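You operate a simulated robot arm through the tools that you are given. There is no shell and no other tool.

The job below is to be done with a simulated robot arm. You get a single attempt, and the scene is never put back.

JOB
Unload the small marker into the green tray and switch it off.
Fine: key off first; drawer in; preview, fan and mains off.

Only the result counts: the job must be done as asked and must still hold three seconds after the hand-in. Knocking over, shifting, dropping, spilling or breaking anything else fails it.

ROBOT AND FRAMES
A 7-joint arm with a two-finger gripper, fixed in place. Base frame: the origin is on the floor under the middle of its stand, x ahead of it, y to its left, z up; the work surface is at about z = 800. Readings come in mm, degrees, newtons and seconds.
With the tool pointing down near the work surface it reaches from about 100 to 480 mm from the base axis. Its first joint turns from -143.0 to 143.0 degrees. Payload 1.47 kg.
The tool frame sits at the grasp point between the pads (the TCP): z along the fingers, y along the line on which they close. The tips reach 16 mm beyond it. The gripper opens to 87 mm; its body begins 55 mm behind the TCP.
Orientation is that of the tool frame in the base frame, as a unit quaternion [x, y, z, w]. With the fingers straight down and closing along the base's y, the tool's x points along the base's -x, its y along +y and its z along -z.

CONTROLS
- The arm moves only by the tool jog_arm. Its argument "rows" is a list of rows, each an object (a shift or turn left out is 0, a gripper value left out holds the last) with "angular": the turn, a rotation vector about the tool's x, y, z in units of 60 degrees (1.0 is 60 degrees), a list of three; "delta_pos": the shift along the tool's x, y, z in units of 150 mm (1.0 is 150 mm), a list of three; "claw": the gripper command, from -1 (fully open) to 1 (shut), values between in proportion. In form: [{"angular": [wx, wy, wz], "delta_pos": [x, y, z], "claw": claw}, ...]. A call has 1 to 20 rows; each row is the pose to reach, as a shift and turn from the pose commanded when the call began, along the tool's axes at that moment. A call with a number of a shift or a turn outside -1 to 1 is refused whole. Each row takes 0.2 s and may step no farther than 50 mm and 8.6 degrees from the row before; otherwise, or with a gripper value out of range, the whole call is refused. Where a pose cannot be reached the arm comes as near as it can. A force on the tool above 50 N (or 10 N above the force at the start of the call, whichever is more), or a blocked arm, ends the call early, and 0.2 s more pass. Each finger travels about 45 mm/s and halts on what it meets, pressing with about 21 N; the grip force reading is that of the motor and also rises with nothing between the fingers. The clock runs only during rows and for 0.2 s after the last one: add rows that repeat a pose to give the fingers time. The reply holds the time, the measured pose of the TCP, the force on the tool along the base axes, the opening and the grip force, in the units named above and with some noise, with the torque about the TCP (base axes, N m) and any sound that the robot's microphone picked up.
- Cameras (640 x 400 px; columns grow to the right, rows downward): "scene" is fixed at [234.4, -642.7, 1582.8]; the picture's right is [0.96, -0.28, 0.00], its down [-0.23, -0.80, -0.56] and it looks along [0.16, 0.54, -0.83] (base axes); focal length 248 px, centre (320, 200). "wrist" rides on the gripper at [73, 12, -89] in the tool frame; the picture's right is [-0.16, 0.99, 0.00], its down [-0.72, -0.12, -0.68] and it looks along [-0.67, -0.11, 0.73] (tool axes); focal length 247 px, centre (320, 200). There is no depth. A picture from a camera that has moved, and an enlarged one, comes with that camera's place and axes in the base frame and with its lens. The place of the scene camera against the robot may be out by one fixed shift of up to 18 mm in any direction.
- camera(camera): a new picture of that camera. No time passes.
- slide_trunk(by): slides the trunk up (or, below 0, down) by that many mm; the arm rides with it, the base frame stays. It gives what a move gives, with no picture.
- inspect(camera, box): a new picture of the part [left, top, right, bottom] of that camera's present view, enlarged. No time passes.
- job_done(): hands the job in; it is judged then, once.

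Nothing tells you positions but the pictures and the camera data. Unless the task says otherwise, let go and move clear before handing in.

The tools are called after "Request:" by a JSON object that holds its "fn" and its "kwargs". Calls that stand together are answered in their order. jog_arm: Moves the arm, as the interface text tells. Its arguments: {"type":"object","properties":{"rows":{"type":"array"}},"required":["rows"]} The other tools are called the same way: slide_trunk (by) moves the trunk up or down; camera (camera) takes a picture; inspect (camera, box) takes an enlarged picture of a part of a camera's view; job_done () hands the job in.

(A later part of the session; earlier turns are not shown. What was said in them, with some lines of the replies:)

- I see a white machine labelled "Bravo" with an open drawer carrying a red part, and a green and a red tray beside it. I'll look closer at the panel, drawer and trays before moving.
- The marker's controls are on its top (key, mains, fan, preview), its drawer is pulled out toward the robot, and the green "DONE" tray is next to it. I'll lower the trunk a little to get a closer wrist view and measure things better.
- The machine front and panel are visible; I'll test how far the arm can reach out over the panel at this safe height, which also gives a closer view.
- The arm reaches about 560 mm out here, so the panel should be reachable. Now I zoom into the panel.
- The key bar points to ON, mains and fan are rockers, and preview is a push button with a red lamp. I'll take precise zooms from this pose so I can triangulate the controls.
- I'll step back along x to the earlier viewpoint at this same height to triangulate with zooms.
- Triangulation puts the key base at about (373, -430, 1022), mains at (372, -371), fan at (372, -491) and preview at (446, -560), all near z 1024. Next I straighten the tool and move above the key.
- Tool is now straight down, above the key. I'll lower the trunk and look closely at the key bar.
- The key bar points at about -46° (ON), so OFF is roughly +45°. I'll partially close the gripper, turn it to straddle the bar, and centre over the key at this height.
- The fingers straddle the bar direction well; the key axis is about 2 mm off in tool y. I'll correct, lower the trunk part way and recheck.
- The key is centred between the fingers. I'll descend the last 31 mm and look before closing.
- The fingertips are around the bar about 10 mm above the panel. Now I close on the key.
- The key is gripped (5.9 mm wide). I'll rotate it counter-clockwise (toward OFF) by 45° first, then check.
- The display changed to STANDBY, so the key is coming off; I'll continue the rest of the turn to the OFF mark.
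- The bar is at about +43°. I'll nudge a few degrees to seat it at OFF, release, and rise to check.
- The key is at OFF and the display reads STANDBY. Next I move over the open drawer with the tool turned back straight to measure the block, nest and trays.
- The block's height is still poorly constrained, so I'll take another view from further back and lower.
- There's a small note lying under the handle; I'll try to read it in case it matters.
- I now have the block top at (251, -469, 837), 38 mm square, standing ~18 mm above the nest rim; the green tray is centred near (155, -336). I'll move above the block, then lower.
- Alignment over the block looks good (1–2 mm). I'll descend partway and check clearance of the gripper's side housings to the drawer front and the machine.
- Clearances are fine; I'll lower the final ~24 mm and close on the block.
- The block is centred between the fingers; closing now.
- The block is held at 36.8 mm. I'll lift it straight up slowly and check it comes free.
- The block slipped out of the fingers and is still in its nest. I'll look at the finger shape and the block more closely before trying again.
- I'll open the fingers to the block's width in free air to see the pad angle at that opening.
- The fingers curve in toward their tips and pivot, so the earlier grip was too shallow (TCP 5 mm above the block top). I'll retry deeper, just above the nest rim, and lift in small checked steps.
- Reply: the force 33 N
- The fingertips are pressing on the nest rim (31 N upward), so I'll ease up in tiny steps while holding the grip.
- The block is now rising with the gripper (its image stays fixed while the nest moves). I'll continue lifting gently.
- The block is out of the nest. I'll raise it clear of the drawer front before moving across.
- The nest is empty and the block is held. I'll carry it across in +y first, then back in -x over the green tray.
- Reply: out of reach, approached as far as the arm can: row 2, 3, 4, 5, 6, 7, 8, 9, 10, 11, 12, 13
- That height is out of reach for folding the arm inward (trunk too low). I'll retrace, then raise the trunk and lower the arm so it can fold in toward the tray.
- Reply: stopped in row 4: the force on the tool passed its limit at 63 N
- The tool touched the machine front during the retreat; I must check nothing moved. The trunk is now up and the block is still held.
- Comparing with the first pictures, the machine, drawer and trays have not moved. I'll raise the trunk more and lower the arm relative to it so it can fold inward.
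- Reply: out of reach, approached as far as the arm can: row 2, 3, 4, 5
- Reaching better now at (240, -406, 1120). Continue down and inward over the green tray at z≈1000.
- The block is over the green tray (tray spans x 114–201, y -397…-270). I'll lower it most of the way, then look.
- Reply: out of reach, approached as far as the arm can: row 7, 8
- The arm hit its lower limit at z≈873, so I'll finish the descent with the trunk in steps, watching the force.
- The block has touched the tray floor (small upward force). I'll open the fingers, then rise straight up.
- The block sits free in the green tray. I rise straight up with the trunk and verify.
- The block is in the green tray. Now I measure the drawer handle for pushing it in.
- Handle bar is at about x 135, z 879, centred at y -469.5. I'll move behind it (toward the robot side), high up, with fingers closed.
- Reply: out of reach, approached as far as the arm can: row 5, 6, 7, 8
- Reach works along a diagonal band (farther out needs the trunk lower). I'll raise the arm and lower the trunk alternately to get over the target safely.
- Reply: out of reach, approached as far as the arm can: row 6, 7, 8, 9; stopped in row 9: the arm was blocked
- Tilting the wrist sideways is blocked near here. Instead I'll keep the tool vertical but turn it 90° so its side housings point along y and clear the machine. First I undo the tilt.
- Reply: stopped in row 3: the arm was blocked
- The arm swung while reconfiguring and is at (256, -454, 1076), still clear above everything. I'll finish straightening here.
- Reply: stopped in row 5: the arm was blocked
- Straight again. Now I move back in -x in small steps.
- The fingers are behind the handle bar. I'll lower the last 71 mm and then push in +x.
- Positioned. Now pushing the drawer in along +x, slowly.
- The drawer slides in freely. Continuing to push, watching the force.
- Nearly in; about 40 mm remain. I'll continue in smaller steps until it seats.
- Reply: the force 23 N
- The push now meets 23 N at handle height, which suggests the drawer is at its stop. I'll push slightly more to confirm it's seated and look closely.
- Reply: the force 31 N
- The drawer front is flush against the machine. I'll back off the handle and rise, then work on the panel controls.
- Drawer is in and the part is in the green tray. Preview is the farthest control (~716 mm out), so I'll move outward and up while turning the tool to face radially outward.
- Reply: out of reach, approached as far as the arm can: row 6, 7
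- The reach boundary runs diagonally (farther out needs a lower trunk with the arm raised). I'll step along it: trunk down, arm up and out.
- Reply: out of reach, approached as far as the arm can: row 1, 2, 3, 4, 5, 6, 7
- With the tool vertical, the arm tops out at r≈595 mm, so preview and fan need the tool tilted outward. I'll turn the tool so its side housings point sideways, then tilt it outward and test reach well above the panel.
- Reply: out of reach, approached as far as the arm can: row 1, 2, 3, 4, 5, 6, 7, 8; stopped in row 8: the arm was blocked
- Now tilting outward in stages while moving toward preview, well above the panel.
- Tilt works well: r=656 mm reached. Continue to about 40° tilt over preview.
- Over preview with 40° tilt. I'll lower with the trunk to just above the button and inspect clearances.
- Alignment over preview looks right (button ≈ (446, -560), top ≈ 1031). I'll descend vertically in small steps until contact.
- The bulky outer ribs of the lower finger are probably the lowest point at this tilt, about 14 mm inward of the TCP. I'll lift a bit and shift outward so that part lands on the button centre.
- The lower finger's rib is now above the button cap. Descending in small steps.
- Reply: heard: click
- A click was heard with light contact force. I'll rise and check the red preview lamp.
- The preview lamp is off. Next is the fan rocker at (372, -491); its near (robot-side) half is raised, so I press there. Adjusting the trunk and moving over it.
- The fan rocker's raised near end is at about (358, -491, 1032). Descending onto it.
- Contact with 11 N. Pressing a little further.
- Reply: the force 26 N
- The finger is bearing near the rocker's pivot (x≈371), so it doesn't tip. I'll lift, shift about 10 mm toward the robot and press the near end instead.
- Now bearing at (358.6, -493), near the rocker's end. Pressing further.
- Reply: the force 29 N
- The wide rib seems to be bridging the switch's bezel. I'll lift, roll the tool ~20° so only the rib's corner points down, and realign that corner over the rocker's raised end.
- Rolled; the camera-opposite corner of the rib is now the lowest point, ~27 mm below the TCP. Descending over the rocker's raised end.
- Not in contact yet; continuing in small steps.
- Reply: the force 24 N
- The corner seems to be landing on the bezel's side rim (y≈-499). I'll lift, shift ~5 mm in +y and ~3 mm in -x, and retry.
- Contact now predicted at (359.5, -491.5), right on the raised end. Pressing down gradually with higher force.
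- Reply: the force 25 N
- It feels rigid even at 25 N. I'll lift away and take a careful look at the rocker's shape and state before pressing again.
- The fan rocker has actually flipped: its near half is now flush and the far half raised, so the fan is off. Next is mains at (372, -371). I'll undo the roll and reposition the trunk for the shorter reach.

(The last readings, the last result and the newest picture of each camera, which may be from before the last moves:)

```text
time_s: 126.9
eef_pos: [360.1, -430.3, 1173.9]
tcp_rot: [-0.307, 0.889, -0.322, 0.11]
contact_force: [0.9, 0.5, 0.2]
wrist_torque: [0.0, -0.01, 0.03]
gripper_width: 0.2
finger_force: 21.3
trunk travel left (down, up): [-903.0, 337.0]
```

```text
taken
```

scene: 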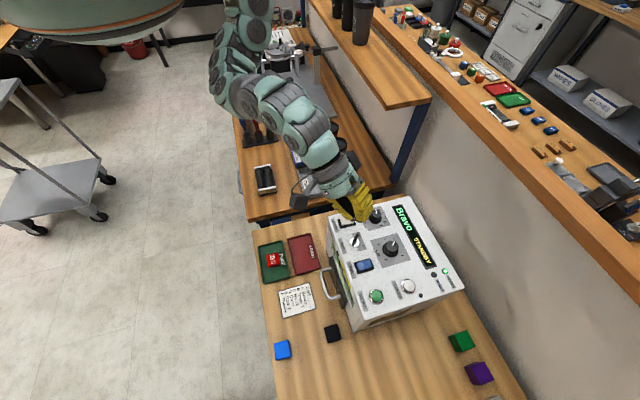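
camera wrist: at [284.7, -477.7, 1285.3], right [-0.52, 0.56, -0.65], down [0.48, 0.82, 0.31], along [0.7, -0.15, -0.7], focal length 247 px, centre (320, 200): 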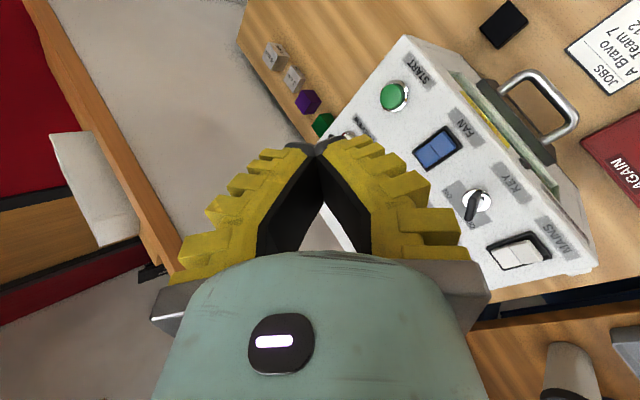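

Request:
{"fn": "jog_arm", "kwargs": {"rows": [{"delta_pos": [-0.052, 0.151, 0.059], "claw": 1}, {"delta_pos": [-0.105, 0.302, 0.118], "claw": 1}, {"delta_pos": [-0.157, 0.453, 0.177], "claw": 1}, {"delta_pos": [-0.157, 0.453, 0.177], "claw": 1}]}}

Request:
{"fn": "camera", "kwargs": {"camera": "wrist"}}

Request:
{"fn": "inspect", "kwargs": {"camera": "scene", "box": [310, 170, 430, 270]}}

```text
time_s: 127.9
eef_pos: [356.4, -387.3, 1109.0]
tcp_rot: [-0.306, 0.889, -0.322, 0.11]
contact_force: [0.0, 0.6, 0.3]
wrist_torque: [0.01, 0.02, 0.0]
gripper_width: 0.0
finger_force: 20.6
trunk travel left (down, up): [-903.0, 337.0]
```

```text
taken
camera wrist: at [259.3, -380.3, 1171.9], right [-0.34, 0.69, -0.63], down [0.36, 0.72, 0.6], along [0.87, -0.02, -0.5], focal length 247 px, centre (320, 200)
```

wrist: 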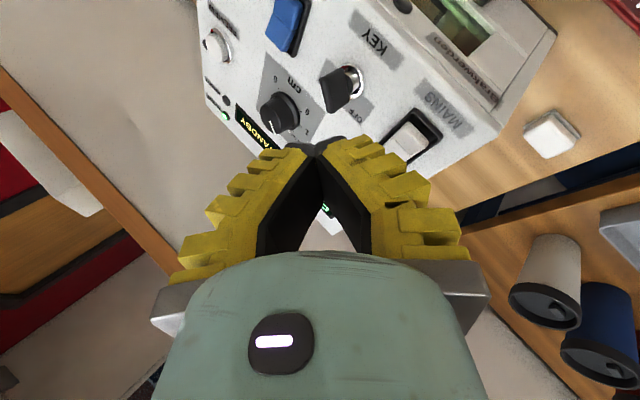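

```text
4.00 times, centred on (370, 220) of scene
camera zoom: at [234.4, -642.7, 1582.8], right [0.96, -0.28, 0.0], down [-0.23, -0.8, -0.56], along [0.16, 0.54, -0.83], focal length 992 px, centre (120, 120)
```

zoom: 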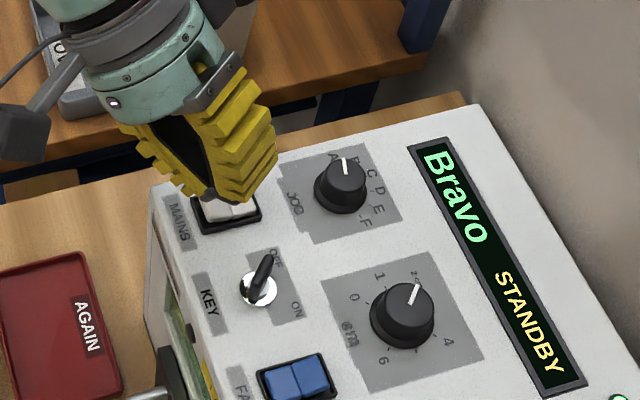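

Over the mains rocker with the same geometry that worked on the fan. Descending.

Request:
{"fn": "jog_arm", "kwargs": {"rows": [{"delta_pos": [0, 0.064, 0.077], "claw": 1}, {"delta_pos": [0, 0.129, 0.153], "claw": 1}, {"delta_pos": [0, 0.18, 0.215], "claw": 1}, {"delta_pos": [0, 0.193, 0.23], "claw": 1}, {"delta_pos": [0, 0.193, 0.23], "claw": 1}]}}

Request:
{"fn": "inspect", "kwargs": {"camera": "wrist", "box": [280, 60, 480, 200]}}

Request:
{"fn": "inspect", "kwargs": {"camera": "scene", "box": [320, 195, 400, 255]}}

```text
time_s: 129.1
eef_pos: [355.2, -389.7, 1062.9]
tcp_rot: [-0.307, 0.889, -0.321, 0.11]
contact_force: [1.3, 0.0, 0.9]
wrist_torque: [0.06, -0.02, -0.02]
gripper_width: 0.1
finger_force: 20.9
trunk travel left (down, up): [-903.0, 337.0]
```

```text
2.86 times, centred on (380, 130) of wrist
camera zoom: at [259.4, -380.9, 1125.4], right [-0.34, 0.69, -0.63], down [0.36, 0.72, 0.6], along [0.87, -0.02, -0.5], focal length 706 px, centre (149, 400)
```

zoom: 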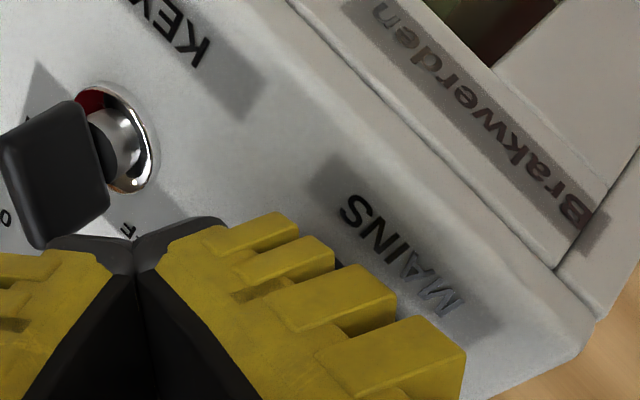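

```text
6.67 times, centred on (360, 225) of scene
camera zoom: at [234.4, -642.7, 1582.8], right [0.96, -0.28, 0.0], down [-0.23, -0.8, -0.56], along [0.16, 0.54, -0.83], focal length 1653 px, centre (53, 33)
```

zoom: 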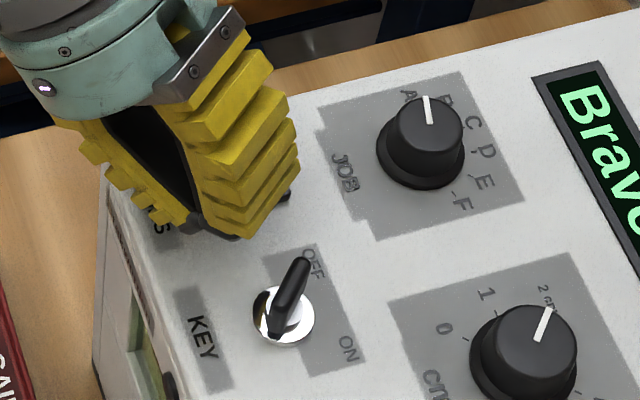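

Request:
{"fn": "jog_arm", "kwargs": {"rows": [{"delta_pos": [0, 0.013, 0.015], "claw": 1}, {"delta_pos": [0, 0.026, 0.031], "claw": 1}, {"delta_pos": [0, 0.034, 0.041], "claw": 1}, {"delta_pos": [0, 0.034, 0.041], "claw": 1}]}}

Request:
{"fn": "inspect", "kwargs": {"camera": "scene", "box": [320, 190, 480, 310]}}

```text
time_s: 130.1
eef_pos: [355.4, -389.8, 1054.2]
tcp_rot: [-0.306, 0.889, -0.321, 0.11]
contact_force: [0.5, -0.2, -0.3]
wrist_torque: [0.0, -0.01, 0.01]
gripper_width: 0.0
finger_force: 20.5
trunk travel left (down, up): [-903.0, 337.0]
```

```text
3.33 times, centred on (400, 250) of scene
camera zoom: at [234.4, -642.7, 1582.8], right [0.96, -0.28, 0.0], down [-0.23, -0.8, -0.56], along [0.16, 0.54, -0.83], focal length 826 px, centre (53, 33)
```

zoom: 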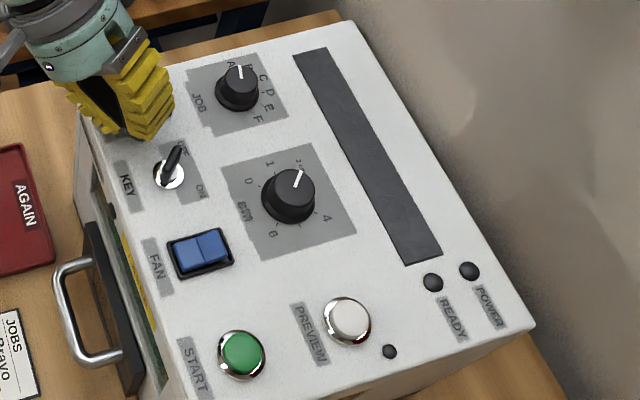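

The display and power lamp have gone dark: mains is off. I'll lift straight up and verify every item.

Request:
{"fn": "jog_arm", "kwargs": {"rows": [{"delta_pos": [0, -0.03, -0.036], "claw": 1}, {"delta_pos": [0, -0.13, -0.155], "claw": 1}, {"delta_pos": [0, -0.26, -0.31], "claw": 1}, {"delta_pos": [0, -0.39, -0.46], "claw": 1}, {"delta_pos": [0, -0.43, -0.51], "claw": 1}, {"delta_pos": [0, -0.43, -0.51], "claw": 1}]}}

Request:
{"fn": "slide_trunk", "kwargs": {"by": 100}}

Request:
{"fn": "camera", "kwargs": {"camera": "scene"}}

Request:
{"fn": "inspect", "kwargs": {"camera": "scene", "box": [320, 190, 480, 330]}}

Request:
{"fn": "inspect", "kwargs": {"camera": "scene", "box": [240, 220, 360, 370]}}

Request:
{"fn": "inspect", "kwargs": {"camera": "scene", "box": [325, 200, 405, 280]}}

```text
time_s: 131.5
eef_pos: [356.4, -389.7, 1154.8]
tcp_rot: [-0.307, 0.889, -0.322, 0.11]
contact_force: [-1.1, 0.1, 0.3]
wrist_torque: [-0.02, 0.03, -0.03]
gripper_width: 0.0
finger_force: 20.8
trunk travel left (down, up): [-903.0, 337.0]
```

```text
time_s: 132.9
eef_pos: [356.4, -390.6, 1256.5]
tcp_rot: [-0.306, 0.889, -0.323, 0.109]
contact_force: [-0.3, 0.3, -0.1]
wrist_torque: [-0.01, 0.01, -0.03]
gripper_width: 0.1
finger_force: 21.3
trunk travel left (down, up): [-1003.0, 237.0]
```

```text
taken
```

scene: 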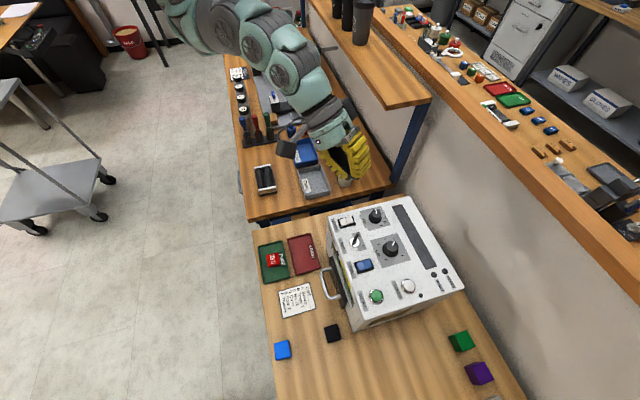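

```text
2.86 times, centred on (400, 260) of scene
camera zoom: at [234.4, -642.7, 1582.8], right [0.96, -0.28, 0.0], down [-0.23, -0.8, -0.56], along [0.16, 0.54, -0.83], focal length 708 px, centre (91, 29)
```

zoom: 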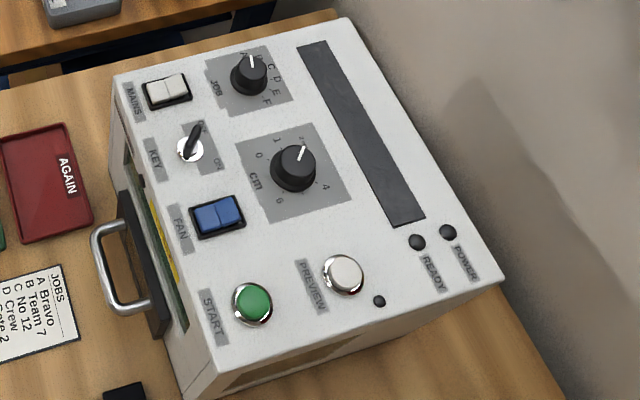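

```text
2.67 times, centred on (300, 295) of scene
camera zoom: at [234.4, -642.7, 1582.8], right [0.96, -0.28, 0.0], down [-0.23, -0.8, -0.56], along [0.16, 0.54, -0.83], focal length 661 px, centre (373, -53)
```

zoom: 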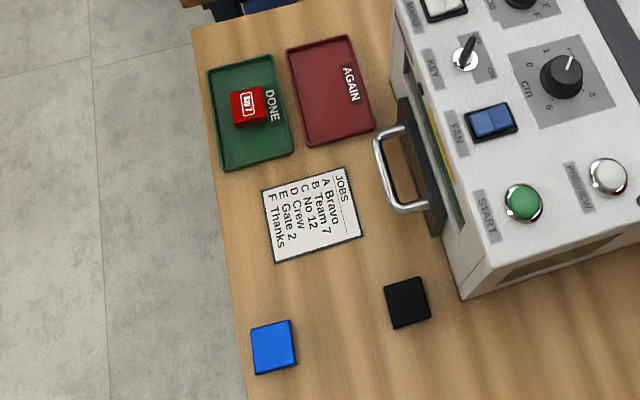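

```text
5.00 times, centred on (365, 240) of scene
camera zoom: at [234.4, -642.7, 1582.8], right [0.96, -0.28, 0.0], down [-0.23, -0.8, -0.56], along [0.16, 0.54, -0.83], focal length 1240 px, centre (95, 0)
```

zoom: 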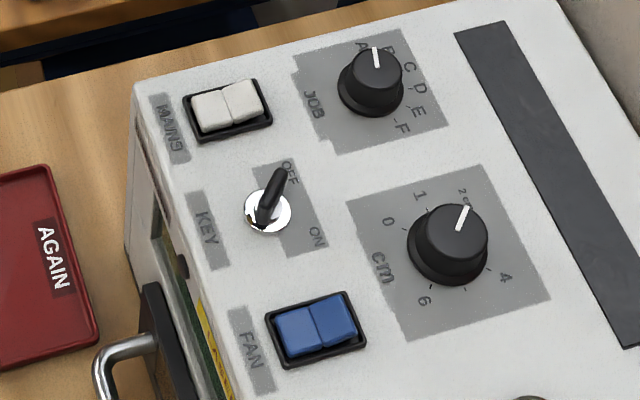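

Request:
{"fn": "inspect", "kwargs": {"camera": "scene", "box": [315, 245, 375, 325]}}

Request:
{"fn": "inspect", "kwargs": {"camera": "scene", "box": [255, 235, 295, 285]}}

Request:
{"fn": "camera", "kwargs": {"camera": "wrist"}}

```text
5.00 times, centred on (345, 285) of scene
camera zoom: at [234.4, -642.7, 1582.8], right [0.96, -0.28, 0.0], down [-0.23, -0.8, -0.56], along [0.16, 0.54, -0.83], focal length 1240 px, centre (195, -225)
```

zoom: 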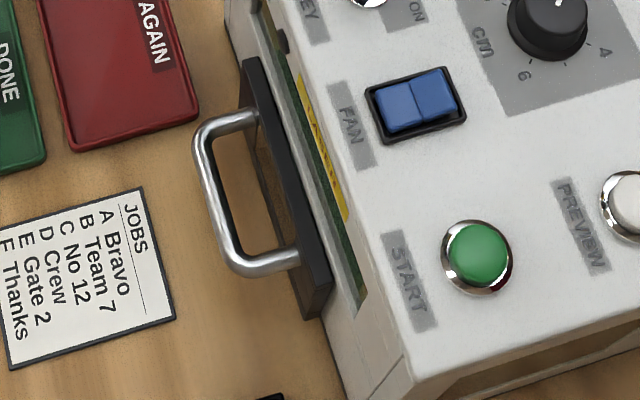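

```text
8.00 times, centred on (275, 260) of scene
camera zoom: at [234.4, -642.7, 1582.8], right [0.96, -0.28, 0.0], down [-0.23, -0.8, -0.56], along [0.16, 0.54, -0.83], focal length 1983 px, centre (680, -280)
```

zoom: 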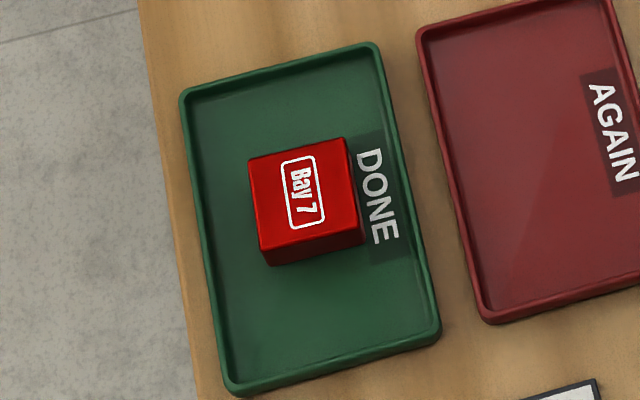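

```text
taken
camera wrist: at [259.3, -381.2, 1317.4], right [-0.34, 0.7, -0.63], down [0.36, 0.72, 0.6], along [0.87, -0.02, -0.5], focal length 247 px, centre (320, 200)
```

wrist: 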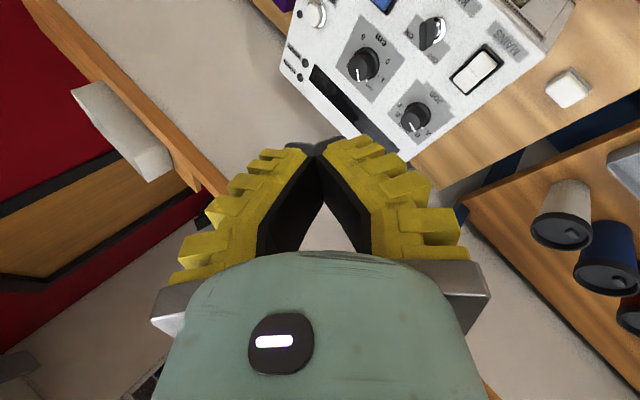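

The part lies in the green DONE tray, and the drawer is seated against the machine. The key is at OFF, and preview, fan and mains are all off with the display and lamps dark. The gripper is clear, so I'm handing in.

Request:
{"fn": "job_done", "kwargs": {}}

```text
The job is handed in.
```

The small marker is unloaded and switched off, and the job is handed in. The Bay 7 part is in the green DONE tray, and the last pictures show everything as you asked:

- **Key:** I turned it to OFF first, before anything else.
- **Drawer:** it is pushed in against its stop, flush with the machine front.
- **Preview:** its red lamp is out.
- **Fan:** the rocker is flipped to the off side. I kept pressing after it had already flipped, up to about 29 N, before I noticed; it still looks normal.
- **Mains:** the rocker is flipped. The display and power lamp are dark.

**Slip and bump:** the part slipped from the fingers on the first lift and stayed in its nest; the second lift held. While carrying it, the tool bumped the machine front at about 63 N. Pictures before and after show the machine, drawer and trays in the same places.

The gripper is empty and well clear of the machine.
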